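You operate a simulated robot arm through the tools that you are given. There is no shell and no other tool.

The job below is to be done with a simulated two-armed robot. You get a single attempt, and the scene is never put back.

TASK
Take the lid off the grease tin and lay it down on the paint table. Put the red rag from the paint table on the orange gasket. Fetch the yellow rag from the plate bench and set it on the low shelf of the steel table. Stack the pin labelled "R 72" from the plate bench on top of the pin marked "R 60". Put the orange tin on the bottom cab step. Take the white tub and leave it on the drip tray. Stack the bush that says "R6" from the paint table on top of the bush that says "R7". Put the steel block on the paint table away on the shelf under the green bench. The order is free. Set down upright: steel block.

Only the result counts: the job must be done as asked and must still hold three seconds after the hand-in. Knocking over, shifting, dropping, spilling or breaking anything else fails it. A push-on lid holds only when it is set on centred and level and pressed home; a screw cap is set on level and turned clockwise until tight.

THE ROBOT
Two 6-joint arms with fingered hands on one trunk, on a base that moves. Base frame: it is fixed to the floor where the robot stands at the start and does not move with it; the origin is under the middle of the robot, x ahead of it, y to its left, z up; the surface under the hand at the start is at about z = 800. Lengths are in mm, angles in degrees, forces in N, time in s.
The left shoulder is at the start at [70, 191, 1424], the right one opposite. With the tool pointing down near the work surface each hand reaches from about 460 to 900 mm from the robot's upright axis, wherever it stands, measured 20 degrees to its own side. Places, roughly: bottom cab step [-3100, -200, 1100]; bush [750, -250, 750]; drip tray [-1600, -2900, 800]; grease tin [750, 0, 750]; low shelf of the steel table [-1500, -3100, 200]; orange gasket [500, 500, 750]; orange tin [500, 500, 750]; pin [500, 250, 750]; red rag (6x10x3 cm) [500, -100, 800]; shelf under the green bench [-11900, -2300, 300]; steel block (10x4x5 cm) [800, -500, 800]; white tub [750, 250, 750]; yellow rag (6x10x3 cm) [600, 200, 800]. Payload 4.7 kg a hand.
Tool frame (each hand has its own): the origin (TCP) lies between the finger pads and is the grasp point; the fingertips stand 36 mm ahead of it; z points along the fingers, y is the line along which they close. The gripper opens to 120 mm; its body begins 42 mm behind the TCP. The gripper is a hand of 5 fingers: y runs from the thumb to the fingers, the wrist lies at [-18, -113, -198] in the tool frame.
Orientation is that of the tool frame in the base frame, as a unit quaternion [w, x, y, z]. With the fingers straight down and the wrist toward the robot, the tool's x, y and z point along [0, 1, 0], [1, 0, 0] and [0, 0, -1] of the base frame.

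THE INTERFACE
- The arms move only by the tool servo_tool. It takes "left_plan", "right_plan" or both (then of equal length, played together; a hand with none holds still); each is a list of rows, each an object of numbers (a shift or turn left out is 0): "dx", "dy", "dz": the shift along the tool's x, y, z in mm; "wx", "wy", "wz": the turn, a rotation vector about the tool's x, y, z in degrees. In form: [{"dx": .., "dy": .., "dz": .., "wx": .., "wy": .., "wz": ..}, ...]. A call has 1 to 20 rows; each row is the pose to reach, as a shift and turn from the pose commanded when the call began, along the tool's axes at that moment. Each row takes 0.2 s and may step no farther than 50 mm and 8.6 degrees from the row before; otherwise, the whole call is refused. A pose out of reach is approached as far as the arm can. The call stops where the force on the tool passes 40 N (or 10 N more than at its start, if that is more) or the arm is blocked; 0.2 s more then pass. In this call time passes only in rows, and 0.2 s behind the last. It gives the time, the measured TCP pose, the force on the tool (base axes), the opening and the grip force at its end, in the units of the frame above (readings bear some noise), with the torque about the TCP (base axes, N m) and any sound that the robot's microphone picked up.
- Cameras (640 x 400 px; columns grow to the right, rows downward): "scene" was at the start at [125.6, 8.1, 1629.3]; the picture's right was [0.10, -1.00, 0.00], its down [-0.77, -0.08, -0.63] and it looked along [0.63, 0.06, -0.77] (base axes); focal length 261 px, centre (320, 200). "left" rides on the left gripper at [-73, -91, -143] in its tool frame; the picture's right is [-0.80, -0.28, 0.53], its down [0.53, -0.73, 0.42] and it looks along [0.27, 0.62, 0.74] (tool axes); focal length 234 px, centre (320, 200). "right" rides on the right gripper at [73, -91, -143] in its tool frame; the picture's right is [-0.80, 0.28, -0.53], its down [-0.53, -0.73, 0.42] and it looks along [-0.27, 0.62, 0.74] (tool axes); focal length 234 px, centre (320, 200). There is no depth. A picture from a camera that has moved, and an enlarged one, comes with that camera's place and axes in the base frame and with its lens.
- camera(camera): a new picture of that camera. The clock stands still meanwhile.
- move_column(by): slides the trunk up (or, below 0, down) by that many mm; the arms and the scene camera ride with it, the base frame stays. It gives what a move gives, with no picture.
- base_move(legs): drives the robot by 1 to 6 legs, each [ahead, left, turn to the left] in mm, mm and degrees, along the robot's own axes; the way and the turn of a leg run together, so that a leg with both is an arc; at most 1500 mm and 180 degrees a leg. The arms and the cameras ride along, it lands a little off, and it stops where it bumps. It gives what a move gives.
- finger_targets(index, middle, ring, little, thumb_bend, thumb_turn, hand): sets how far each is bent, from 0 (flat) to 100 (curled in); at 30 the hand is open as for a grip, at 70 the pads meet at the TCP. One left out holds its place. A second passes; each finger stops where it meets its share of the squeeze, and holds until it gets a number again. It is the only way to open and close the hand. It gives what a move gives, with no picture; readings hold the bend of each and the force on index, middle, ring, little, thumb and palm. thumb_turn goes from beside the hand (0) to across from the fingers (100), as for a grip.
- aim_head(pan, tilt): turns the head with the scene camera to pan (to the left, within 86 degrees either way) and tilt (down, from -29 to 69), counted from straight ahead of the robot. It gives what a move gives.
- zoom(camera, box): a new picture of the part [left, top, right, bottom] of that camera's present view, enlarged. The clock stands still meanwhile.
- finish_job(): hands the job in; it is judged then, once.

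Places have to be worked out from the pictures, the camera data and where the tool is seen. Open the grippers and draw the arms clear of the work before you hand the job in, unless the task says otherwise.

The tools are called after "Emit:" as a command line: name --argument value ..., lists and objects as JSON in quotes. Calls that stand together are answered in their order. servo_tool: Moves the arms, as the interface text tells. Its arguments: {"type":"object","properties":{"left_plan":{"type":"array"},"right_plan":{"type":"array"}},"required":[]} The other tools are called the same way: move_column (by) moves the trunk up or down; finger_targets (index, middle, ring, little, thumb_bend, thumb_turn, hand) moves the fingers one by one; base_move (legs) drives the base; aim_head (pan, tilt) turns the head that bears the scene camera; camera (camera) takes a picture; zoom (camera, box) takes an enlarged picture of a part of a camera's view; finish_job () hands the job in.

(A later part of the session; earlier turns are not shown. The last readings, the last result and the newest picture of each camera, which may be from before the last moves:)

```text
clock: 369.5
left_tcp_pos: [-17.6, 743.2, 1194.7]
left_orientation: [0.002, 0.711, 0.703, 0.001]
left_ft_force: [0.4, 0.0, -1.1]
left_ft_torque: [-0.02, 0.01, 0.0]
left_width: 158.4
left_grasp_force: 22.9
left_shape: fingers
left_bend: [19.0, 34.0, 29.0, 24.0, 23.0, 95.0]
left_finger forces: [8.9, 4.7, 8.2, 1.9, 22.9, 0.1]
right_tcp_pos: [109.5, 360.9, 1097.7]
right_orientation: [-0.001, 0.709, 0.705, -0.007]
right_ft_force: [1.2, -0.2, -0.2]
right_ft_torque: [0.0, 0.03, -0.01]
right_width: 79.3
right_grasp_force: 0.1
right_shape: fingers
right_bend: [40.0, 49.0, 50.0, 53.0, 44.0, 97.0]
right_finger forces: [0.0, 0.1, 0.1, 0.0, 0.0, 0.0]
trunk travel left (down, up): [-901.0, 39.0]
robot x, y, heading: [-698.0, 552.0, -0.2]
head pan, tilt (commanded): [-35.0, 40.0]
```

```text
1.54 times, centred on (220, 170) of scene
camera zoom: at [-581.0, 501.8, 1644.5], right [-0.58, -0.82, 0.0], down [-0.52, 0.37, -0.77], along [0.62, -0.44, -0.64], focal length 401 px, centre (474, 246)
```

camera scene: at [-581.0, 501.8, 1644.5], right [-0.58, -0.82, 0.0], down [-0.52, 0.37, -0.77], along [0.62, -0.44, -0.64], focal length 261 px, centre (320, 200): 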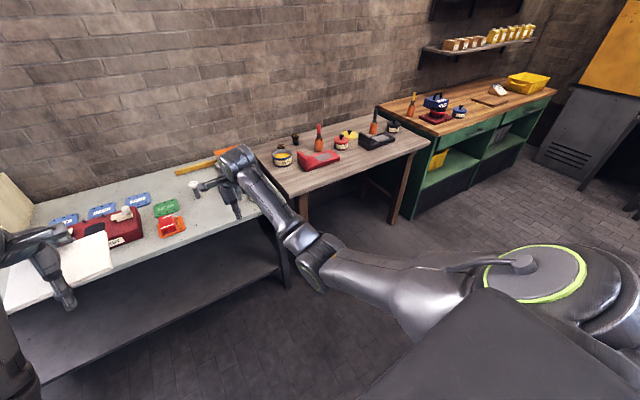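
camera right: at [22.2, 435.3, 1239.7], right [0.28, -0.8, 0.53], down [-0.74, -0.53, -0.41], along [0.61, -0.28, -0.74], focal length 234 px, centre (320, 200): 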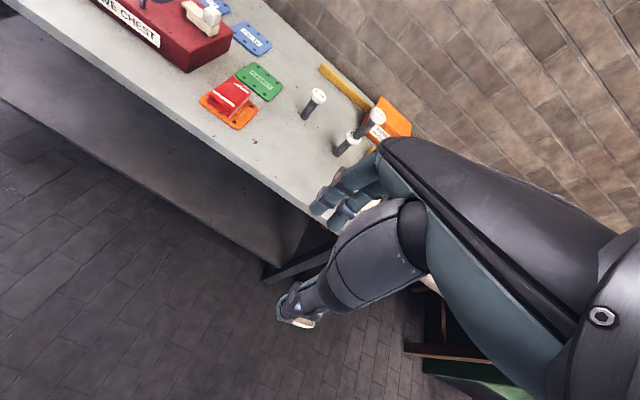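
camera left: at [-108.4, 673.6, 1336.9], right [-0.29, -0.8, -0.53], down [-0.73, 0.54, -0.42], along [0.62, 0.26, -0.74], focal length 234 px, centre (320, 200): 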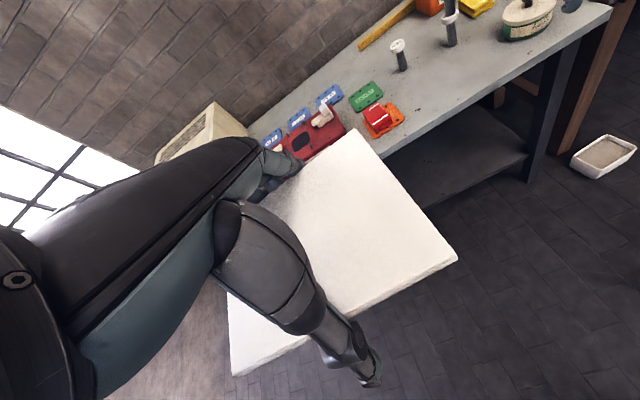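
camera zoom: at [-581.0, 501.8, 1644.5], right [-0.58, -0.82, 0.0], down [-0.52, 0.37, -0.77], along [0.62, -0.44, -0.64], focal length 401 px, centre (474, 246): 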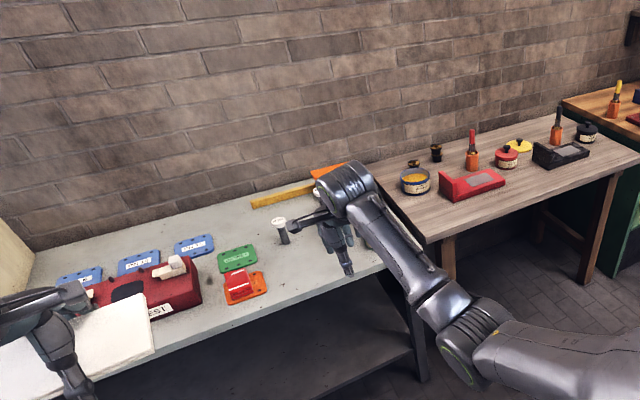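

The tub fell to the floor but stands upright at about [295, −110] with its putty; everything else looks in place. I'll recover it: position the robot (heading ≈11°, aligned with the tub) and carry it low this time. First move sideways and turn.

Emit:
base_move --legs '[[0, -620, 0], [0, 0, 11.2]]'

Emit:
aim_head --pan -8 --tilt 45

Emit:
camera --camera "scene"

Emit:
zoom --camera "scene" --box '[220, 20, 460, 240]'

```text
clock: 373.8
left_tcp_pos: [-72.8, 248.5, 1193.7]
left_orientation: [0.0, 0.636, 0.771, 0.001]
left_ft_force: [0.4, 0.0, 0.5]
left_ft_torque: [0.02, -0.03, 0.02]
left_width: 158.7
left_grasp_force: 22.7
left_shape: fingers
left_bend: [19.0, 34.0, 29.0, 24.0, 23.0, 95.0]
left_finger forces: [9.0, 4.5, 8.2, 1.9, 22.7, 0.1]
right_tcp_pos: [129.3, -101.5, 1097.0]
right_orientation: [0.0, 0.634, 0.773, -0.007]
right_ft_force: [0.6, -0.2, 0.2]
right_ft_torque: [0.05, -0.01, 0.0]
right_width: 79.2
right_grasp_force: 0.0
right_shape: fingers
right_bend: [40.0, 49.0, 50.0, 53.0, 44.0, 98.0]
right_finger forces: [0.0, 0.1, 0.0, 0.0, 0.0, 0.0]
trunk travel left (down, up): [-901.0, 39.0]
robot x, y, heading: [-699.8, -74.1, 11.3]
head pan, tilt (commanded): [-35.0, 40.0]
```

```text
clock: 374.7
left_tcp_pos: [-72.3, 247.5, 1195.8]
left_orientation: [0.001, 0.636, 0.772, 0.001]
left_ft_force: [-0.1, -0.9, -0.3]
left_ft_torque: [0.0, 0.0, -0.03]
left_width: 158.4
left_grasp_force: 23.2
left_shape: fingers
left_bend: [19.0, 34.0, 29.0, 24.0, 23.0, 95.0]
left_finger forces: [9.0, 4.5, 8.2, 1.8, 22.7, 0.0]
right_tcp_pos: [128.9, -101.6, 1098.3]
right_orientation: [0.0, 0.634, 0.773, -0.007]
right_ft_force: [-0.9, 0.3, 0.7]
right_ft_torque: [-0.02, 0.02, 0.01]
right_width: 79.1
right_grasp_force: 0.0
right_shape: fingers
right_bend: [40.0, 49.0, 50.0, 53.0, 44.0, 98.0]
right_finger forces: [0.0, 0.1, 0.0, 0.0, 0.0, 0.0]
trunk travel left (down, up): [-901.0, 39.0]
robot x, y, heading: [-702.6, -73.7, 11.3]
head pan, tilt (commanded): [-8.0, 45.0]
```

```text
taken
camera scene: at [-571.9, -62.9, 1637.3], right [0.06, -1.0, 0.0], down [-0.71, -0.04, -0.71], along [0.71, 0.04, -0.71], focal length 261 px, centre (320, 200)
```

scene: 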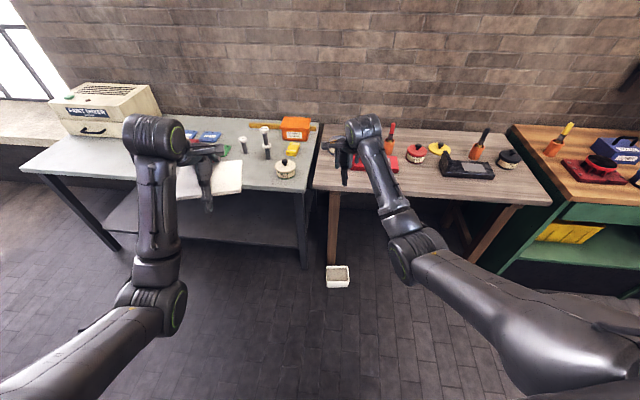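

```text
1.82 times, centred on (340, 130) of scene
camera zoom: at [-571.9, -62.9, 1637.3], right [0.06, -1.0, 0.0], down [-0.71, -0.04, -0.71], along [0.71, 0.04, -0.71], focal length 474 px, centre (284, 327)
```

zoom: 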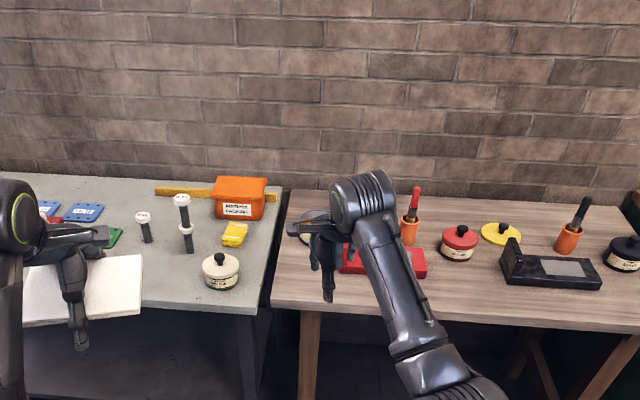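

The bench looks intact. I zoom on the tub for its exact position and yaw.

Emit:
zoom --camera "scene" --box '[300, 240, 380, 304]'

Emit:
zoom --camera "scene" --box '[240, 110, 320, 190]'

```text
6.25 times, centred on (340, 272) of scene
camera zoom: at [-571.9, -62.9, 1637.3], right [0.06, -1.0, 0.0], down [-0.71, -0.04, -0.71], along [0.71, 0.04, -0.71], focal length 1630 px, centre (195, -250)
```

zoom: 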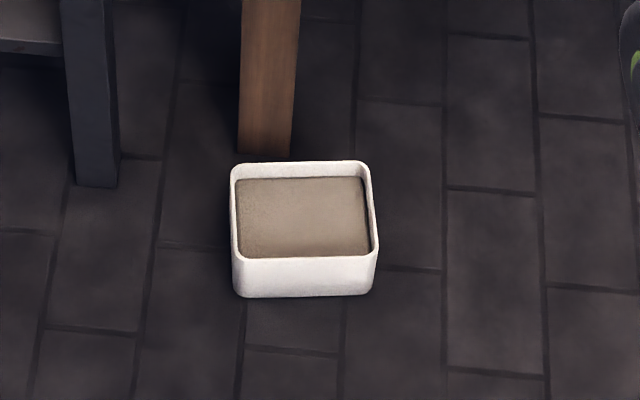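

```text
5.00 times, centred on (280, 150) of scene
camera zoom: at [-571.9, -62.9, 1637.3], right [0.06, -1.0, 0.0], down [-0.71, -0.04, -0.71], along [0.71, 0.04, -0.71], focal length 1304 px, centre (520, 450)
```

zoom: 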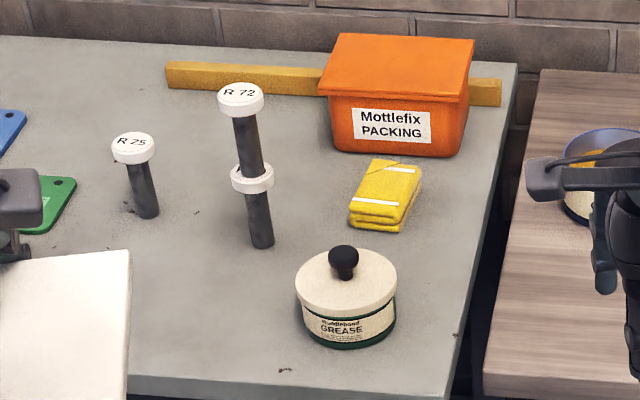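

Tub rim centre ≈[308, −127], yaw ≈5°, table leg just behind its left half. I align the heading, lower the column 780 mm, and retract the right hand to working distance.

Emit:
base_move --legs '[[0, 0, -6.1]]'

Emit:
move_column --by -400

Emit:
move_column --by -380

Emit:
servo_tool --right_plan '[{"dx": -10, "dy": -32}, {"dx": -20, "dy": -64}, {"dx": -30, "dy": -96}, {"dx": -40, "dy": -128}]'

Emit:
camera --camera "scene"

```text
clock: 375.6
left_tcp_pos: [-41.7, 182.0, 1193.8]
left_orientation: [0.001, 0.677, 0.736, 0.0]
left_ft_force: [0.6, 1.1, -0.6]
left_ft_torque: [-0.05, 0.02, -0.02]
left_width: 158.4
left_grasp_force: 22.6
left_shape: fingers
left_bend: [19.0, 34.0, 29.0, 24.0, 23.0, 95.0]
left_finger forces: [9.0, 4.6, 8.1, 2.0, 22.7, 0.1]
right_tcp_pos: [121.6, -188.9, 1097.1]
right_orientation: [0.0, 0.674, 0.738, -0.008]
right_ft_force: [0.6, 0.3, -0.5]
right_ft_torque: [-0.04, -0.02, -0.01]
right_width: 79.3
right_grasp_force: 0.0
right_shape: fingers
right_bend: [40.0, 49.0, 50.0, 53.0, 44.0, 98.0]
right_finger forces: [0.0, 0.1, 0.0, 0.0, 0.1, 0.0]
trunk travel left (down, up): [-901.0, 39.0]
robot x, y, heading: [-702.0, -77.6, 5.0]
head pan, tilt (commanded): [-8.0, 45.0]
```

```text
clock: 379.5
left_tcp_pos: [-42.6, 178.4, 795.0]
left_orientation: [0.0, 0.678, 0.735, 0.001]
left_ft_force: [-0.4, -0.3, -0.4]
left_ft_torque: [-0.03, 0.0, 0.0]
left_width: 158.6
left_grasp_force: 22.6
left_shape: fingers
left_bend: [19.0, 34.0, 29.0, 24.0, 23.0, 95.0]
left_finger forces: [8.9, 4.6, 8.1, 1.9, 22.7, 0.1]
right_tcp_pos: [122.0, -188.8, 696.4]
right_orientation: [0.0, 0.674, 0.738, -0.006]
right_ft_force: [0.3, -0.2, -0.1]
right_ft_torque: [0.01, -0.03, 0.04]
right_width: 79.1
right_grasp_force: 0.2
right_shape: fingers
right_bend: [40.0, 49.0, 50.0, 53.0, 44.0, 98.0]
right_finger forces: [0.1, 0.0, 0.0, 0.0, 0.0, 0.0]
trunk travel left (down, up): [-501.0, 439.0]
robot x, y, heading: [-703.1, -76.6, 4.9]
head pan, tilt (commanded): [-8.0, 45.0]
```

```text
clock: 383.1
left_tcp_pos: [-41.5, 180.4, 414.8]
left_orientation: [0.001, 0.677, 0.736, 0.0]
left_ft_force: [-0.5, 0.6, -1.0]
left_ft_torque: [-0.02, 0.0, 0.01]
left_width: 158.3
left_grasp_force: 23.2
left_shape: fingers
left_bend: [19.0, 34.0, 29.0, 24.0, 23.0, 95.0]
left_finger forces: [8.9, 4.7, 8.0, 1.9, 22.6, 0.0]
right_tcp_pos: [122.2, -189.5, 317.4]
right_orientation: [-0.001, 0.674, 0.738, -0.008]
right_ft_force: [0.4, -0.2, -0.5]
right_ft_torque: [0.0, 0.02, -0.03]
right_width: 79.1
right_grasp_force: 0.0
right_shape: fingers
right_bend: [40.0, 49.0, 50.0, 53.0, 44.0, 98.0]
right_finger forces: [0.0, 0.1, 0.0, 0.1, 0.0, 0.0]
trunk travel left (down, up): [-121.0, 819.0]
robot x, y, heading: [-701.6, -76.0, 5.2]
head pan, tilt (commanded): [-8.0, 45.0]
```

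```text
clock: 384.1
left_tcp_pos: [-41.7, 179.7, 415.2]
left_orientation: [0.001, 0.678, 0.735, 0.001]
left_ft_force: [0.2, 0.2, -0.4]
left_ft_torque: [-0.03, -0.01, -0.02]
left_width: 158.4
left_grasp_force: 23.2
left_shape: fingers
left_bend: [19.0, 34.0, 29.0, 24.0, 23.0, 95.0]
left_finger forces: [8.9, 4.7, 8.2, 2.0, 22.6, 0.0]
right_tcp_pos: [-0.8, -240.5, 317.9]
right_orientation: [0.0, 0.675, 0.738, -0.007]
right_ft_force: [-0.2, 1.0, -0.6]
right_ft_torque: [0.01, -0.01, -0.01]
right_width: 78.8
right_grasp_force: 0.1
right_shape: fingers
right_bend: [40.0, 49.0, 50.0, 53.0, 44.0, 98.0]
right_finger forces: [0.1, 0.1, 0.0, 0.0, 0.1, 0.1]
trunk travel left (down, up): [-121.0, 819.0]
robot x, y, heading: [-700.0, -78.0, 5.1]
head pan, tilt (commanded): [-8.0, 45.0]
```

```text
taken
camera scene: at [-571.4, -76.6, 857.3], right [-0.05, -1.0, 0.0], down [-0.71, 0.04, -0.71], along [0.71, -0.04, -0.71], focal length 261 px, centre (320, 200)
```

scene: 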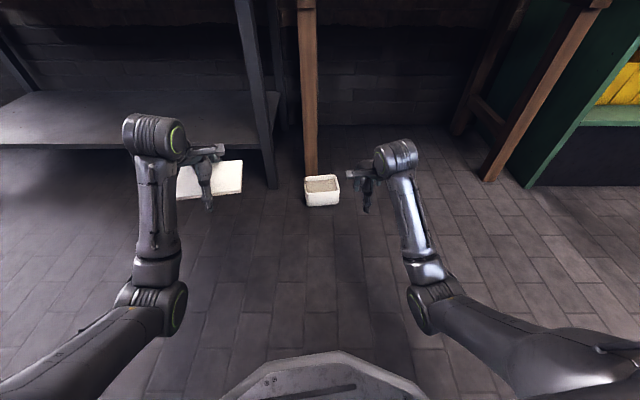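

Good low view; the tub is ahead. I open the right hand and drive so that it comes over the tub.

Emit:
finger_targets --hand "right" --index 28 --middle 28 --ring 28 --little 28 --thumb_bend 28

Emit:
base_move --legs '[[305, 80, 0]]'

Emit:
camera --camera "right"

Emit:
camera --camera "scene"

```text
clock: 385.1
left_tcp_pos: [-40.0, 178.7, 413.8]
left_orientation: [0.001, 0.677, 0.736, 0.001]
left_ft_force: [0.0, 0.1, -0.1]
left_ft_torque: [0.01, -0.02, -0.01]
left_width: 158.3
left_grasp_force: 23.2
left_shape: fingers
left_bend: [19.0, 34.0, 29.0, 24.0, 23.0, 95.0]
left_finger forces: [8.8, 4.6, 8.1, 1.9, 22.7, 0.1]
right_tcp_pos: [-1.4, -239.7, 319.4]
right_orientation: [-0.001, 0.674, 0.739, -0.007]
right_ft_force: [0.5, 0.3, 0.0]
right_ft_torque: [0.0, -0.02, 0.01]
right_width: 127.5
right_grasp_force: 0.0
right_shape: fingers
right_bend: [28.0, 28.0, 28.0, 28.0, 28.0, 98.0]
right_finger forces: [0.0, 0.0, 0.1, 0.1, 0.1, 0.0]
trunk travel left (down, up): [-121.0, 819.0]
robot x, y, heading: [-699.8, -76.8, 5.2]
head pan, tilt (commanded): [-8.0, 45.0]
```

```text
clock: 387.3
left_tcp_pos: [256.8, 282.8, 414.7]
left_orientation: [0.0, 0.678, 0.735, 0.0]
left_ft_force: [-0.7, 0.5, -0.4]
left_ft_torque: [0.03, 0.01, -0.02]
left_width: 158.4
left_grasp_force: 23.5
left_shape: fingers
left_bend: [19.0, 34.0, 29.0, 24.0, 23.0, 95.0]
left_finger forces: [9.0, 4.7, 8.1, 1.8, 22.7, 0.1]
right_tcp_pos: [296.2, -136.2, 319.4]
right_orientation: [0.0, 0.675, 0.738, -0.006]
right_ft_force: [-0.2, -0.1, -0.2]
right_ft_torque: [-0.01, 0.02, -0.01]
right_width: 127.2
right_grasp_force: 0.0
right_shape: fingers
right_bend: [28.0, 28.0, 28.0, 28.0, 28.0, 98.0]
right_finger forces: [0.0, 0.0, 0.1, 0.1, 0.0, 0.0]
trunk travel left (down, up): [-121.0, 819.0]
robot x, y, heading: [-403.8, 29.3, 4.8]
head pan, tilt (commanded): [-8.0, 45.0]
```

```text
taken
camera right: at [201.4, -69.8, 462.4], right [0.35, -0.77, 0.53], down [-0.69, -0.6, -0.41], along [0.63, -0.22, -0.74], focal length 234 px, centre (320, 200)
```

right: 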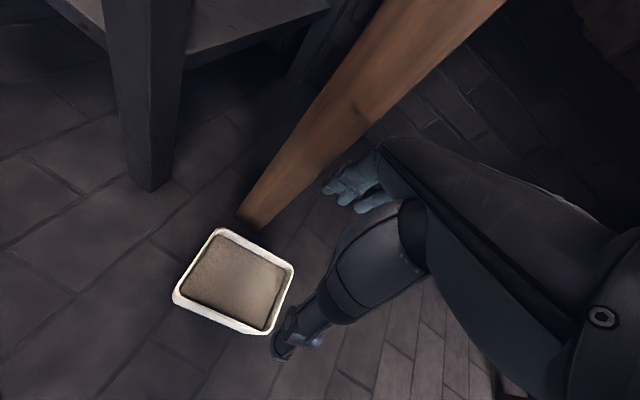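

```text
taken
camera scene: at [-273.3, 28.2, 857.2], right [-0.05, -1.0, 0.0], down [-0.71, 0.04, -0.71], along [0.71, -0.04, -0.71], focal length 261 px, centre (320, 200)
```

scene: 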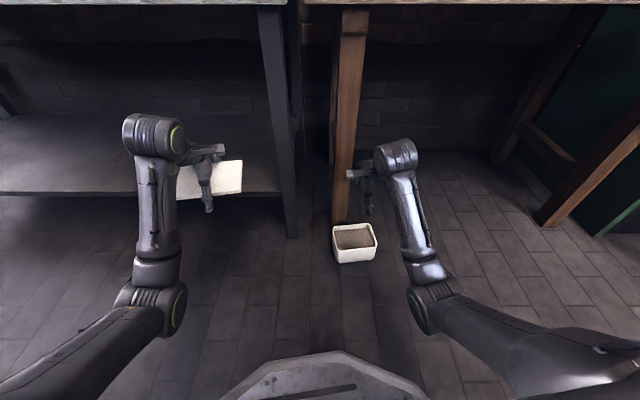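

Rim corners give centre ≈[312, −129], yaw 5.5°; the leg leaves ~60 mm behind. I centre over it and go down with a wider opening to TCP z≈80 for a deeper grip.

Emit:
finger_targets --hand "right" --index 20 --middle 20 --ring 20 --little 20 --thumb_bend 20

Emit:
servo_tool --right_plan '[{"dx": -2, "dy": 7, "dz": 40}, {"dx": -4, "dy": 13, "dz": 85}, {"dx": -4, "dy": 13, "dz": 130}, {"dx": -4, "dy": 13, "dz": 170}, {"dx": -4, "dy": 13, "dz": 205}]'

Emit:
camera --camera "right"

Emit:
zoom --camera "scene" --box '[300, 160, 440, 272]'

```text
clock: 388.3
left_tcp_pos: [257.9, 285.6, 414.8]
left_orientation: [0.001, 0.678, 0.735, 0.0]
left_ft_force: [0.3, 0.7, -0.5]
left_ft_torque: [0.0, -0.05, 0.01]
left_width: 158.3
left_grasp_force: 22.7
left_shape: fingers
left_bend: [19.0, 34.0, 29.0, 24.0, 23.0, 95.0]
left_finger forces: [8.9, 4.7, 8.1, 1.9, 22.6, 0.0]
right_tcp_pos: [296.2, -136.0, 318.6]
right_orientation: [0.0, 0.675, 0.738, -0.007]
right_ft_force: [1.0, -0.6, 0.0]
right_ft_torque: [-0.01, 0.01, -0.02]
right_width: 149.0
right_grasp_force: 0.1
right_shape: fingers
right_bend: [20.0, 20.0, 20.0, 20.0, 20.0, 98.0]
right_finger forces: [0.1, 0.1, 0.0, 0.0, 0.0, 0.0]
trunk travel left (down, up): [-121.0, 819.0]
robot x, y, heading: [-407.6, 27.6, 4.9]
head pan, tilt (commanded): [-8.0, 45.0]
```

```text
clock: 389.5
left_tcp_pos: [257.3, 284.4, 414.3]
left_orientation: [0.0, 0.678, 0.735, 0.001]
left_ft_force: [1.6, 0.8, -0.5]
left_ft_torque: [-0.01, 0.0, -0.02]
left_width: 158.2
left_grasp_force: 23.2
left_shape: fingers
left_bend: [19.0, 34.0, 29.0, 24.0, 23.0, 95.0]
left_finger forces: [8.8, 4.7, 8.1, 1.9, 22.5, 0.0]
right_tcp_pos: [306.2, -139.0, 113.9]
right_orientation: [0.0, 0.675, 0.738, -0.006]
right_ft_force: [-0.2, -0.5, -0.2]
right_ft_torque: [0.0, 0.02, -0.02]
right_width: 149.2
right_grasp_force: 0.1
right_shape: fingers
right_bend: [20.0, 20.0, 20.0, 20.0, 20.0, 98.0]
right_finger forces: [0.0, 0.0, 0.0, 0.0, 0.1, 0.1]
trunk travel left (down, up): [-121.0, 819.0]
robot x, y, heading: [-401.6, 28.1, 5.1]
head pan, tilt (commanded): [-8.0, 45.0]
```

```text
taken
camera right: at [211.0, -74.3, 258.1], right [0.35, -0.77, 0.53], down [-0.69, -0.6, -0.41], along [0.64, -0.22, -0.74], focal length 234 px, centre (320, 200)
```

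right: 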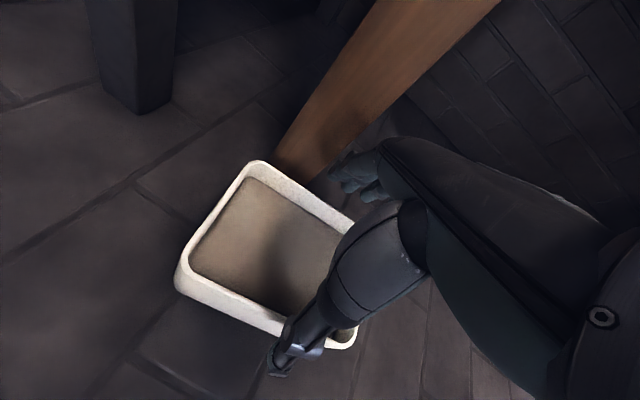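

```text
3.57 times, centred on (370, 216) of scene
camera zoom: at [-273.3, 28.2, 857.3], right [-0.05, -1.0, 0.0], down [-0.71, 0.04, -0.71], along [0.71, -0.04, -0.71], focal length 932 px, centre (141, 143)
```

zoom: 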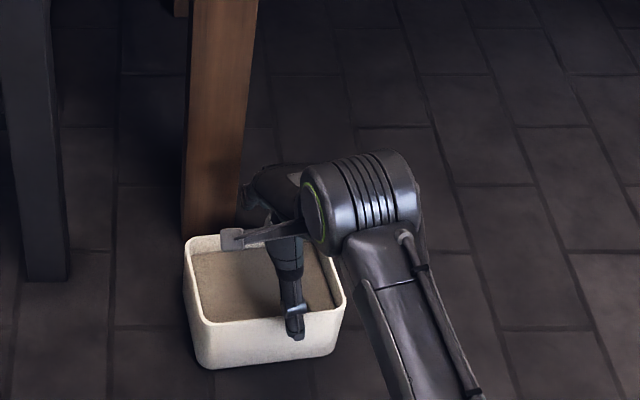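

Centred. I descend to TCP z≈82 and watch for contact.

Emit:
servo_tool --right_plan '[{"dz": 15}, {"dz": 25}, {"dz": 32}]'

Emit:
zoom --camera "right" --box '[160, 120, 420, 328]'

```text
clock: 390.3
left_tcp_pos: [257.2, 283.8, 414.9]
left_orientation: [0.0, 0.678, 0.735, 0.0]
left_ft_force: [-0.5, 0.7, -0.5]
left_ft_torque: [-0.03, 0.0, -0.03]
left_width: 158.4
left_grasp_force: 23.2
left_shape: fingers
left_bend: [19.0, 34.0, 29.0, 24.0, 23.0, 95.0]
left_finger forces: [8.8, 4.8, 8.0, 2.0, 22.5, 0.0]
right_tcp_pos: [306.7, -141.3, 80.2]
right_orientation: [0.0, 0.674, 0.738, -0.006]
right_ft_force: [-1.9, 0.7, 4.1]
right_ft_torque: [-0.05, 0.26, 0.03]
right_width: 152.0
right_grasp_force: 2.2
right_shape: fingers
right_bend: [20.0, 20.0, 20.0, 20.0, 18.0, 97.0]
right_finger forces: [0.1, 0.1, 0.0, 0.0, 3.9, 0.0]
trunk travel left (down, up): [-121.0, 819.0]
robot x, y, heading: [-407.0, 28.7, 4.9]
head pan, tilt (commanded): [-8.0, 45.0]
```

```text
1.92 times, centred on (290, 224) of right
camera zoom: at [211.5, -75.4, 225.1], right [0.35, -0.77, 0.53], down [-0.69, -0.6, -0.41], along [0.64, -0.22, -0.74], focal length 450 px, centre (378, 154)
```

zoom: 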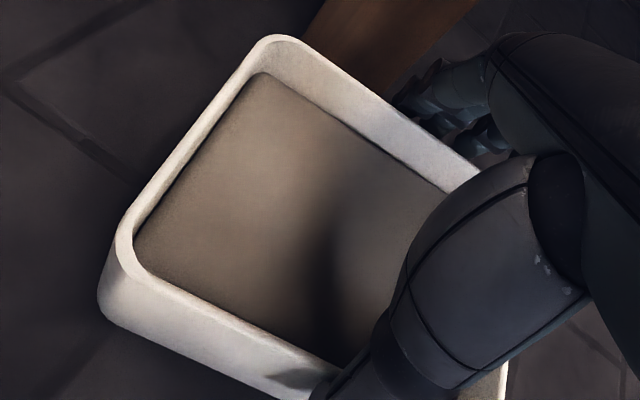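

Only the thumb touches the near rim; I shift 5 mm toward the robot to centre, then close.

Emit:
servo_tool --right_plan '[{"dy": -5}]'

Emit:
finger_targets --hand "right" --index 80 --middle 80 --ring 80 --little 80 --thumb_bend 80

Emit:
camera --camera "right"

Emit:
zoom --camera "scene" --box '[300, 160, 440, 272]'

```text
clock: 390.7
left_tcp_pos: [255.8, 282.9, 415.5]
left_orientation: [0.001, 0.679, 0.734, 0.0]
left_ft_force: [0.3, -0.1, -1.1]
left_ft_torque: [0.0, -0.02, 0.0]
left_width: 158.2
left_grasp_force: 23.0
left_shape: fingers
left_bend: [19.0, 34.0, 29.0, 24.0, 23.0, 95.0]
left_finger forces: [8.8, 4.7, 8.1, 1.9, 22.5, 0.1]
right_tcp_pos: [301.8, -140.0, 81.2]
right_orientation: [0.0, 0.675, 0.737, -0.006]
right_ft_force: [-0.5, -0.6, 0.5]
right_ft_torque: [-0.05, -0.01, 0.01]
right_width: 149.8
right_grasp_force: 0.0
right_shape: fingers
right_bend: [20.0, 20.0, 20.0, 20.0, 20.0, 98.0]
right_finger forces: [0.2, 0.0, 0.1, 0.0, 0.0, 0.0]
trunk travel left (down, up): [-121.0, 819.0]
robot x, y, heading: [-401.6, 25.6, 5.0]
head pan, tilt (commanded): [-8.0, 45.0]
```

```text
clock: 391.7
left_tcp_pos: [257.7, 283.4, 415.4]
left_orientation: [0.001, 0.678, 0.735, 0.001]
left_ft_force: [-0.3, -0.6, -0.7]
left_ft_torque: [0.0, 0.02, 0.0]
left_width: 158.1
left_grasp_force: 23.5
left_shape: fingers
left_bend: [19.0, 34.0, 29.0, 24.0, 23.0, 95.0]
left_finger forces: [8.9, 4.7, 8.1, 1.9, 22.5, 0.0]
right_tcp_pos: [301.7, -139.6, 83.2]
right_orientation: [0.002, 0.674, 0.738, -0.006]
right_ft_force: [8.2, 6.6, 6.7]
right_ft_torque: [-0.62, -1.68, 0.82]
right_width: 124.5
right_grasp_force: 37.5
right_shape: fingers
right_bend: [23.0, 38.0, 39.0, 52.0, 31.0, 94.0]
right_finger forces: [13.3, 7.0, 8.3, 14.9, 30.6, 0.0]
trunk travel left (down, up): [-121.0, 819.0]
robot x, y, heading: [-405.0, 27.5, 5.3]
head pan, tilt (commanded): [-8.0, 45.0]
```

```text
taken
camera right: at [207.3, -74.3, 227.0], right [0.35, -0.77, 0.53], down [-0.68, -0.6, -0.42], along [0.64, -0.22, -0.74], focal length 234 px, centre (320, 200)
```

right: 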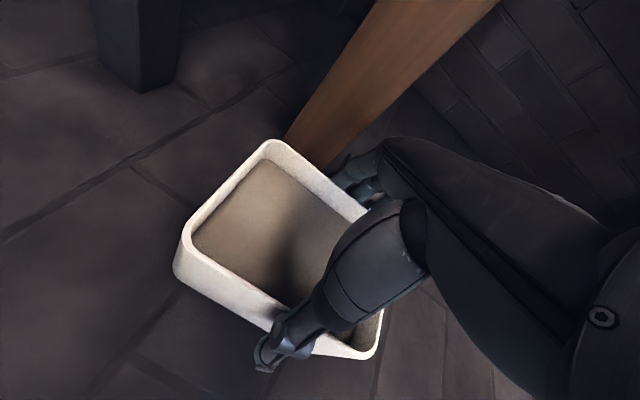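

```text
3.57 times, centred on (370, 216) of scene
camera zoom: at [-273.9, 28.5, 857.4], right [-0.05, -1.0, 0.0], down [-0.71, 0.04, -0.71], along [0.71, -0.04, -0.71], focal length 932 px, centre (141, 143)
```

zoom: 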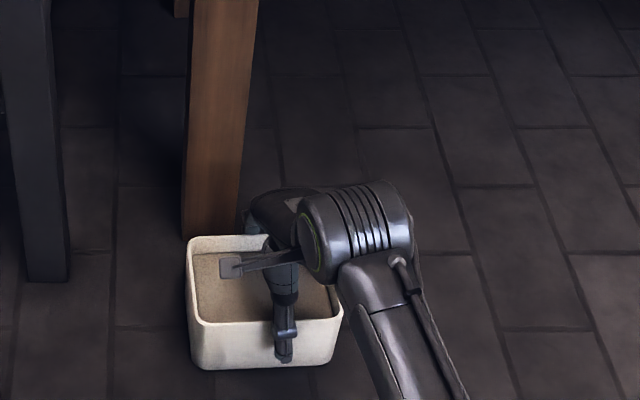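

Gripped at 37 N. I lift just 25 mm off the floor and check the hold; I'll carry it low.

Emit:
servo_tool --right_plan '[{"dz": -5}, {"dz": -12}, {"dz": -22}, {"dz": -32}]'

Emit:
camera --camera "right"

Emit:
zoom --camera "scene" --box '[300, 160, 440, 272]'

```text
clock: 392.7
left_tcp_pos: [257.6, 283.4, 413.3]
left_orientation: [0.0, 0.679, 0.734, -0.001]
left_ft_force: [0.3, 0.4, -1.3]
left_ft_torque: [0.02, 0.02, 0.0]
left_width: 158.4
left_grasp_force: 23.3
left_shape: fingers
left_bend: [19.0, 34.0, 29.0, 24.0, 23.0, 95.0]
left_finger forces: [8.9, 4.7, 8.0, 1.9, 22.5, 0.0]
right_tcp_pos: [302.3, -140.5, 112.3]
right_orientation: [-0.001, 0.675, 0.738, -0.008]
right_ft_force: [-0.1, -0.3, -12.7]
right_ft_torque: [-0.16, -0.09, 0.03]
right_width: 124.3
right_grasp_force: 34.8
right_shape: fingers
right_bend: [23.0, 40.0, 40.0, 53.0, 31.0, 93.0]
right_finger forces: [12.1, 6.1, 7.0, 10.6, 32.6, 0.1]
trunk travel left (down, up): [-121.0, 819.0]
robot x, y, heading: [-402.7, 29.0, 4.8]
head pan, tilt (commanded): [-8.0, 45.0]
```

```text
taken
camera right: at [207.6, -74.1, 256.5], right [0.36, -0.77, 0.53], down [-0.69, -0.6, -0.41], along [0.63, -0.22, -0.74], focal length 234 px, centre (320, 200)
```

right: 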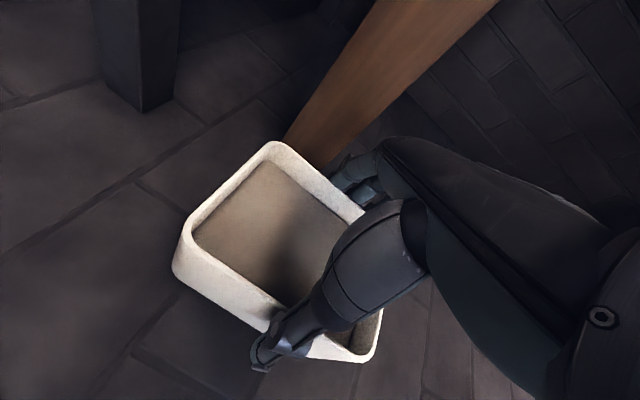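

```text
3.57 times, centred on (370, 216) of scene
camera zoom: at [-272.4, 27.9, 857.0], right [-0.05, -1.0, 0.0], down [-0.71, 0.04, -0.71], along [0.7, -0.04, -0.71], focal length 932 px, centre (141, 143)
```

zoom: 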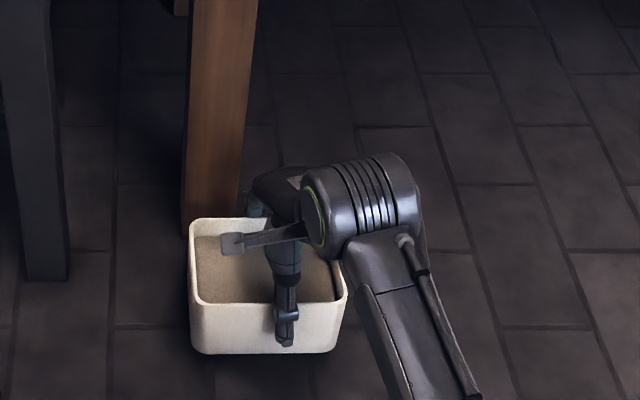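

Holding at 35 N, 27 mm above the floor. I test with a short backward move and watch the grip.

Emit:
base_move --legs '[[-120, 0, 0]]'

Emit:
camera --camera "right"

```text
clock: 393.9
left_tcp_pos: [136.4, 271.6, 414.6]
left_orientation: [0.0, 0.678, 0.735, 0.0]
left_ft_force: [-1.0, 0.1, 0.1]
left_ft_torque: [-0.04, 0.02, -0.02]
left_width: 158.1
left_grasp_force: 22.6
left_shape: fingers
left_bend: [19.0, 34.0, 29.0, 24.0, 23.0, 95.0]
left_finger forces: [8.9, 4.8, 8.0, 1.9, 22.6, 0.0]
right_tcp_pos: [180.6, -150.8, 112.1]
right_orientation: [-0.001, 0.675, 0.738, -0.008]
right_ft_force: [0.0, 0.0, -12.4]
right_ft_torque: [-0.12, -0.03, 0.02]
right_width: 124.4
right_grasp_force: 34.2
right_shape: fingers
right_bend: [23.0, 40.0, 40.0, 53.0, 31.0, 93.0]
right_finger forces: [12.0, 6.1, 6.9, 10.6, 32.5, 0.0]
trunk travel left (down, up): [-121.0, 819.0]
robot x, y, heading: [-523.3, 20.8, 4.8]
head pan, tilt (commanded): [-8.0, 45.0]
```

```text
taken
camera right: at [86.4, -85.1, 256.9], right [0.35, -0.77, 0.53], down [-0.69, -0.6, -0.41], along [0.63, -0.22, -0.74], focal length 234 px, centre (320, 200)
```

right: 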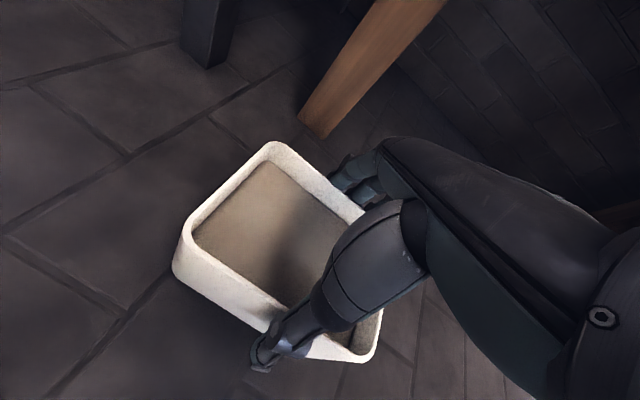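

The grip is steady. I raise to ~65 mm above the floor and continue in moderate legs, checking the grip each time.

Emit:
servo_tool --right_plan '[{"dz": -15}, {"dz": -30}, {"dz": -40}]'

Emit:
base_move --legs '[[-400, 0, 0]]'

Emit:
base_move --legs '[[0, 0, -45]]'

Emit:
camera --camera "right"

```text
clock: 394.7
left_tcp_pos: [136.5, 272.0, 413.6]
left_orientation: [0.0, 0.678, 0.735, 0.0]
left_ft_force: [-0.8, -0.1, -0.2]
left_ft_torque: [0.0, -0.03, 0.0]
left_width: 158.4
left_grasp_force: 23.0
left_shape: fingers
left_bend: [19.0, 34.0, 29.0, 24.0, 23.0, 95.0]
left_finger forces: [8.9, 4.7, 8.1, 1.9, 22.6, 0.1]
right_tcp_pos: [181.5, -151.9, 153.3]
right_orientation: [-0.002, 0.675, 0.738, -0.009]
right_ft_force: [0.3, 0.2, -12.7]
right_ft_torque: [-0.14, -0.04, 0.0]
right_width: 124.5
right_grasp_force: 33.9
right_shape: fingers
right_bend: [23.0, 40.0, 40.0, 53.0, 31.0, 93.0]
right_finger forces: [12.2, 6.1, 6.9, 10.3, 32.2, 0.0]
trunk travel left (down, up): [-121.0, 819.0]
robot x, y, heading: [-523.4, 18.3, 5.0]
head pan, tilt (commanded): [-8.0, 45.0]
```

```text
clock: 397.2
left_tcp_pos: [-267.9, 239.9, 413.3]
left_orientation: [0.0, 0.676, 0.736, 0.0]
left_ft_force: [-0.7, 0.1, 0.3]
left_ft_torque: [0.0, 0.01, -0.02]
left_width: 158.1
left_grasp_force: 22.8
left_shape: fingers
left_bend: [19.0, 34.0, 29.0, 24.0, 23.0, 95.0]
left_finger forces: [8.8, 4.7, 8.1, 2.0, 22.5, 0.1]
right_tcp_pos: [-220.5, -182.0, 153.6]
right_orientation: [0.0, 0.673, 0.739, -0.007]
right_ft_force: [0.2, -0.2, -12.5]
right_ft_torque: [-0.14, -0.09, 0.03]
right_width: 124.3
right_grasp_force: 33.4
right_shape: fingers
right_bend: [23.0, 40.0, 40.0, 53.0, 31.0, 93.0]
right_finger forces: [12.1, 6.0, 6.8, 10.3, 32.1, 0.0]
trunk travel left (down, up): [-121.0, 819.0]
robot x, y, heading: [-929.8, -19.7, 5.4]
head pan, tilt (commanded): [-8.0, 45.0]
```

```text
clock: 399.8
left_tcp_pos: [-275.0, -296.4, 414.6]
left_orientation: [0.001, 0.904, 0.427, 0.0]
left_ft_force: [-0.6, -0.7, 0.0]
left_ft_torque: [0.02, 0.01, 0.02]
left_width: 158.0
left_grasp_force: 22.1
left_shape: fingers
left_bend: [20.0, 34.0, 29.0, 24.0, 23.0, 95.0]
left_finger forces: [8.7, 4.5, 7.9, 1.8, 22.0, 0.0]
right_tcp_pos: [-539.1, -630.8, 153.8]
right_orientation: [-0.004, 0.903, 0.43, -0.005]
right_ft_force: [0.2, -0.9, -12.7]
right_ft_torque: [-0.14, 0.09, 0.01]
right_width: 124.1
right_grasp_force: 33.2
right_shape: fingers
right_bend: [23.0, 40.0, 40.0, 53.0, 31.0, 93.0]
right_finger forces: [11.6, 5.8, 6.4, 10.2, 31.0, 0.0]
trunk travel left (down, up): [-121.0, 819.0]
robot x, y, heading: [-931.6, -21.4, -39.4]
head pan, tilt (commanded): [-8.0, 45.0]
```

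```text
taken
camera right: at [-560.4, -516.7, 297.6], right [-0.28, -0.8, 0.53], down [-0.91, 0.05, -0.41], along [0.3, -0.6, -0.74], focal length 234 px, centre (320, 200)
```

right: 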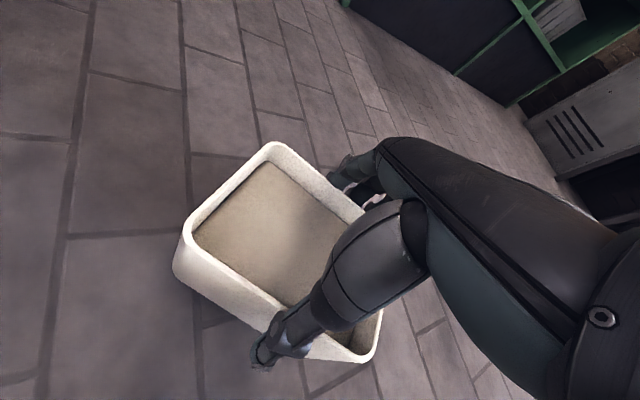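

Still held (31 N). I re-tighten, finish the turn to face −y and advance toward the steel table.

Emit:
finger_targets --hand "right" --index 86 --middle 86 --ring 86 --little 86 --thumb_bend 86

Emit:
base_move --legs '[[0, 0, -50.6]]'

Emit:
aim_head --pan -10 --tilt 15

Emit:
camera --camera "scene"

Emit:
camera --camera "right"

```text
clock: 400.8
left_tcp_pos: [-276.3, -295.2, 415.3]
left_orientation: [0.001, 0.905, 0.426, 0.0]
left_ft_force: [0.1, -0.6, -0.6]
left_ft_torque: [0.01, 0.0, -0.03]
left_width: 157.9
left_grasp_force: 22.1
left_shape: fingers
left_bend: [20.0, 34.0, 29.0, 24.0, 23.0, 95.0]
left_finger forces: [8.7, 4.5, 7.9, 1.8, 22.0, 0.1]
right_tcp_pos: [-537.8, -631.1, 155.2]
right_orientation: [-0.003, 0.903, 0.429, -0.006]
right_ft_force: [0.0, 0.5, 0.0]
right_ft_torque: [0.0, 0.01, 0.01]
right_width: 0.0
right_grasp_force: 0.0
right_shape: fingers
right_bend: [73.0, 86.0, 86.0, 86.0, 80.0, 97.0]
right_finger forces: [0.0, 0.0, 0.0, 0.0, 0.0, 0.1]
trunk travel left (down, up): [-121.0, 819.0]
robot x, y, heading: [-925.1, -17.3, -39.2]
head pan, tilt (commanded): [-8.0, 45.0]
```

```text
clock: 403.6
left_tcp_pos: [-733.8, -699.9, 414.7]
left_orientation: [0.0, 1.0, -0.005, 0.0]
left_ft_force: [0.1, 0.3, -0.8]
left_ft_torque: [0.03, -0.02, -0.04]
left_width: 157.6
left_grasp_force: 22.0
left_shape: fingers
left_bend: [20.0, 34.0, 29.0, 24.0, 23.0, 95.0]
left_finger forces: [8.6, 4.4, 7.8, 1.7, 21.5, 0.0]
right_tcp_pos: [-1160.0, -706.7, 155.3]
right_orientation: [-0.005, 1.0, -0.001, -0.005]
right_ft_force: [0.3, -0.1, 0.2]
right_ft_torque: [-0.01, 0.0, -0.02]
right_width: 0.2
right_grasp_force: 0.0
right_shape: fingers
right_bend: [75.0, 86.0, 86.0, 86.0, 81.0, 97.0]
right_finger forces: [0.1, 0.0, 0.0, 0.0, 0.0, 0.1]
trunk travel left (down, up): [-121.0, 819.0]
robot x, y, heading: [-928.2, -15.7, -90.4]
head pan, tilt (commanded): [-8.0, 45.0]
```

```text
clock: 404.5
left_tcp_pos: [-733.0, -699.6, 415.2]
left_orientation: [0.001, 1.0, -0.005, 0.0]
left_ft_force: [0.1, -0.4, -0.2]
left_ft_torque: [-0.01, 0.02, 0.01]
left_width: 157.5
left_grasp_force: 22.0
left_shape: fingers
left_bend: [20.0, 34.0, 29.0, 24.0, 23.0, 95.0]
left_finger forces: [8.5, 4.4, 7.8, 1.7, 21.5, 0.0]
right_tcp_pos: [-1160.0, -705.6, 154.0]
right_orientation: [-0.005, 1.0, -0.001, -0.004]
right_ft_force: [-1.1, -0.2, 0.7]
right_ft_torque: [-0.03, -0.01, 0.02]
right_width: 0.0
right_grasp_force: 0.0
right_shape: fingers
right_bend: [75.0, 86.0, 86.0, 86.0, 81.0, 97.0]
right_finger forces: [0.0, 0.1, 0.0, 0.0, 0.0, 0.0]
trunk travel left (down, up): [-121.0, 819.0]
robot x, y, heading: [-929.2, -20.4, -90.3]
head pan, tilt (commanded): [-10.0, 15.0]
```

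```text
taken
camera scene: at [-946.0, -159.9, 904.0], right [-0.98, 0.18, 0.0], down [0.05, 0.26, -0.97], along [-0.17, -0.95, -0.26], focal length 261 px, centre (320, 200)
```

scene: 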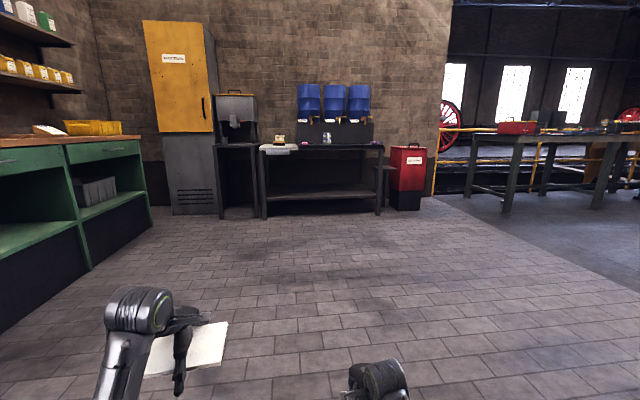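

```text
taken
camera right: at [-1084.4, -616.7, 298.5], right [-0.8, -0.28, 0.53], down [-0.53, 0.74, -0.41], along [-0.27, -0.61, -0.74], focal length 234 px, centre (320, 200)
```

right: 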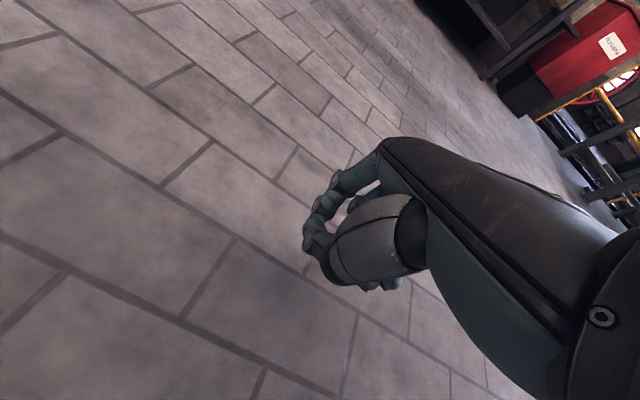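

Re-closing made the fingers slip off and the tub dropped the 65 mm to the floor. I look for it around [−538, −631].

Emit:
aim_head --pan 40 --tilt 45

Emit:
camera --camera "scene"

Emit:
camera --camera "left"

```text
clock: 405.7
left_tcp_pos: [-733.8, -700.0, 415.5]
left_orientation: [0.001, 1.0, -0.006, 0.0]
left_ft_force: [-0.8, 0.5, 0.0]
left_ft_torque: [0.0, 0.03, -0.05]
left_width: 157.6
left_grasp_force: 22.2
left_shape: fingers
left_bend: [20.0, 34.0, 29.0, 24.0, 23.0, 95.0]
left_finger forces: [8.7, 4.5, 7.8, 1.7, 21.5, 0.0]
right_tcp_pos: [-1159.0, -706.0, 154.8]
right_orientation: [-0.005, 1.0, 0.0, -0.005]
right_ft_force: [0.2, -0.5, -0.7]
right_ft_torque: [-0.04, 0.04, 0.06]
right_width: 0.0
right_grasp_force: 0.0
right_shape: fingers
right_bend: [75.0, 86.0, 86.0, 86.0, 81.0, 97.0]
right_finger forces: [0.0, 0.1, 0.1, 0.0, 0.1, 0.1]
trunk travel left (down, up): [-121.0, 819.0]
robot x, y, heading: [-929.0, -19.1, -90.3]
head pan, tilt (commanded): [40.0, 45.0]
```

```text
taken
camera scene: at [-877.4, -130.6, 857.3], right [-0.77, -0.64, 0.0], down [-0.45, 0.54, -0.71], along [0.45, -0.54, -0.71], focal length 261 px, centre (320, 200)
```

scene: 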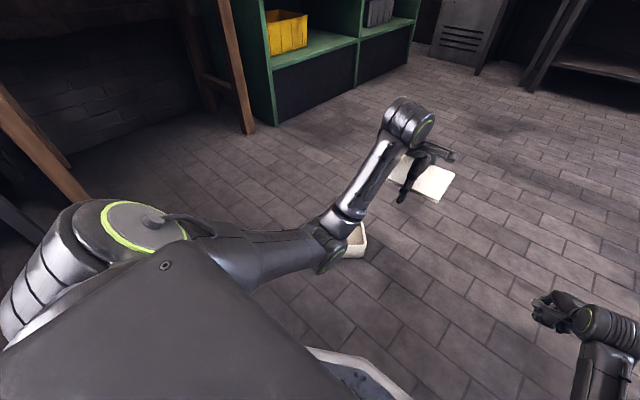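

```text
taken
camera left: at [-805.1, -606.7, 557.6], right [-0.8, 0.29, -0.53], down [0.54, 0.73, -0.43], along [0.26, -0.62, -0.74], focal length 234 px, centre (320, 200)
```

left: 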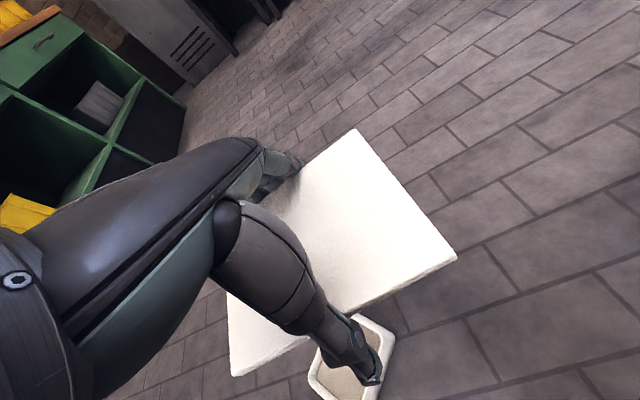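

The tub is upright and intact at ≈[−570, −643]. I raise and open the right hand, and turn back so the tub lies under it again.

Emit:
servo_tool --right_plan '[{"dz": -40}, {"dz": -80}, {"dz": -120}, {"dz": -160}]'

Emit:
finger_targets --hand "right" --index 20 --middle 20 --ring 20 --little 20 --thumb_bend 20

Emit:
base_move --legs '[[0, 0, 49.5]]'

Emit:
camera --camera "right"

Emit:
aim_head --pan -10 --tilt 45

Emit:
camera --camera "scene"

```text
clock: 406.7
left_tcp_pos: [-732.9, -699.4, 415.2]
left_orientation: [0.001, 1.0, -0.005, 0.0]
left_ft_force: [0.3, -0.2, -1.1]
left_ft_torque: [0.05, -0.02, 0.0]
left_width: 157.6
left_grasp_force: 22.5
left_shape: fingers
left_bend: [20.0, 34.0, 29.0, 24.0, 23.0, 95.0]
left_finger forces: [8.5, 4.4, 7.8, 1.6, 21.4, 0.1]
right_tcp_pos: [-1159.1, -711.3, 316.0]
right_orientation: [-0.006, 1.0, -0.001, -0.003]
right_ft_force: [0.1, 0.2, -0.8]
right_ft_torque: [-0.01, 0.02, -0.01]
right_width: 0.1
right_grasp_force: 0.1
right_shape: fingers
right_bend: [75.0, 86.0, 86.0, 86.0, 82.0, 97.0]
right_finger forces: [0.1, 0.0, 0.0, 0.1, 0.0, 0.0]
trunk travel left (down, up): [-121.0, 819.0]
robot x, y, heading: [-926.4, -20.4, -90.1]
head pan, tilt (commanded): [40.0, 45.0]
```

```text
clock: 407.7
left_tcp_pos: [-733.3, -699.7, 415.8]
left_orientation: [0.0, 1.0, -0.005, 0.0]
left_ft_force: [-0.6, -0.1, -0.5]
left_ft_torque: [0.03, 0.03, 0.02]
left_width: 157.5
left_grasp_force: 21.7
left_shape: fingers
left_bend: [20.0, 34.0, 29.0, 24.0, 23.0, 95.0]
left_finger forces: [8.7, 4.4, 7.8, 1.8, 21.5, 0.0]
right_tcp_pos: [-1160.7, -711.0, 315.3]
right_orientation: [-0.005, 1.0, -0.001, -0.004]
right_ft_force: [0.4, -0.2, -0.2]
right_ft_torque: [-0.01, -0.02, -0.01]
right_width: 149.2
right_grasp_force: 0.0
right_shape: fingers
right_bend: [20.0, 20.0, 20.0, 20.0, 20.0, 97.0]
right_finger forces: [0.1, 0.0, 0.0, 0.1, 0.1, 0.0]
trunk travel left (down, up): [-121.0, 819.0]
robot x, y, heading: [-927.9, -18.7, -90.4]
head pan, tilt (commanded): [40.0, 45.0]
```

```text
clock: 410.4
left_tcp_pos: [-285.9, -316.7, 414.8]
left_orientation: [0.001, 0.912, 0.411, 0.001]
left_ft_force: [-0.2, 0.5, 0.4]
left_ft_torque: [0.0, -0.01, -0.04]
left_width: 157.3
left_grasp_force: 22.1
left_shape: fingers
left_bend: [20.0, 34.0, 29.0, 24.0, 24.0, 95.0]
left_finger forces: [8.5, 4.4, 7.8, 1.8, 21.3, 0.1]
right_tcp_pos: [-557.0, -648.0, 316.8]
right_orientation: [-0.003, 0.91, 0.414, -0.006]
right_ft_force: [0.4, 0.7, -0.6]
right_ft_torque: [0.01, 0.0, 0.01]
right_width: 149.1
right_grasp_force: 0.1
right_shape: fingers
right_bend: [20.0, 20.0, 20.0, 20.0, 20.0, 97.0]
right_finger forces: [0.0, 0.0, 0.0, 0.0, 0.0, 0.0]
trunk travel left (down, up): [-121.0, 819.0]
robot x, y, heading: [-929.6, -19.3, -41.1]
head pan, tilt (commanded): [40.0, 45.0]
```

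```text
taken
camera right: at [-575.0, -531.8, 459.2], right [-0.31, -0.79, 0.53], down [-0.91, 0.08, -0.41], along [0.28, -0.61, -0.74], focal length 234 px, centre (320, 200)
```

right: 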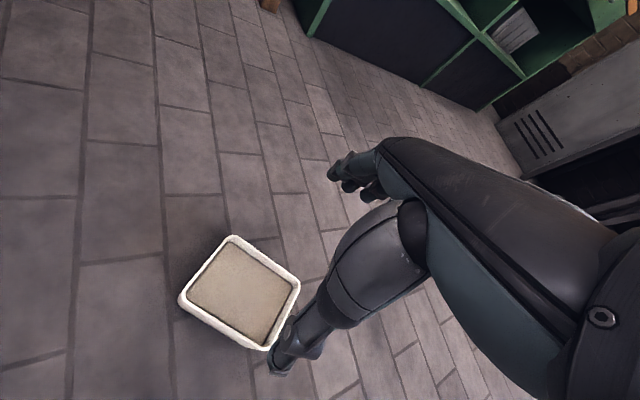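

```text
clock: 411.6
left_tcp_pos: [-285.0, -317.8, 415.5]
left_orientation: [0.0, 0.912, 0.411, 0.0]
left_ft_force: [-0.5, 0.2, 0.1]
left_ft_torque: [0.04, -0.03, 0.02]
left_width: 157.4
left_grasp_force: 21.8
left_shape: fingers
left_bend: [20.0, 34.0, 29.0, 24.0, 24.0, 95.0]
left_finger forces: [8.4, 4.3, 7.8, 1.7, 21.3, 0.0]
right_tcp_pos: [-555.8, -647.4, 314.6]
right_orientation: [-0.003, 0.91, 0.413, -0.007]
right_ft_force: [0.5, -1.1, -0.2]
right_ft_torque: [0.02, -0.01, 0.01]
right_width: 149.1
right_grasp_force: 0.0
right_shape: fingers
right_bend: [20.0, 20.0, 20.0, 20.0, 20.0, 97.0]
right_finger forces: [0.0, 0.0, 0.0, 0.1, 0.0, 0.0]
trunk travel left (down, up): [-121.0, 819.0]
robot x, y, heading: [-927.8, -18.8, -41.5]
head pan, tilt (commanded): [-10.0, 45.0]
```

```text
taken
camera scene: at [-840.2, -114.2, 857.2], right [-0.78, -0.63, 0.0], down [-0.44, 0.55, -0.71], along [0.44, -0.55, -0.71], focal length 261 px, centre (320, 200)
```

scene: 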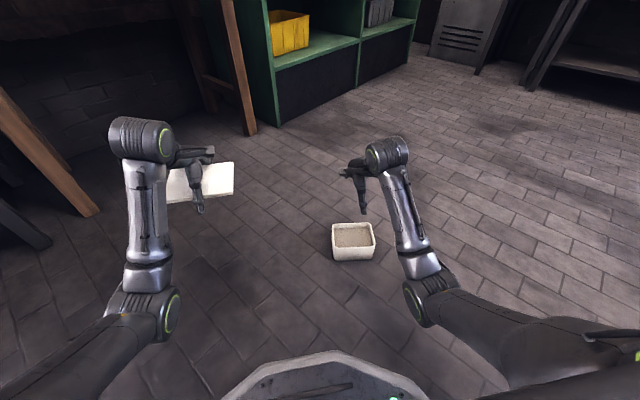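

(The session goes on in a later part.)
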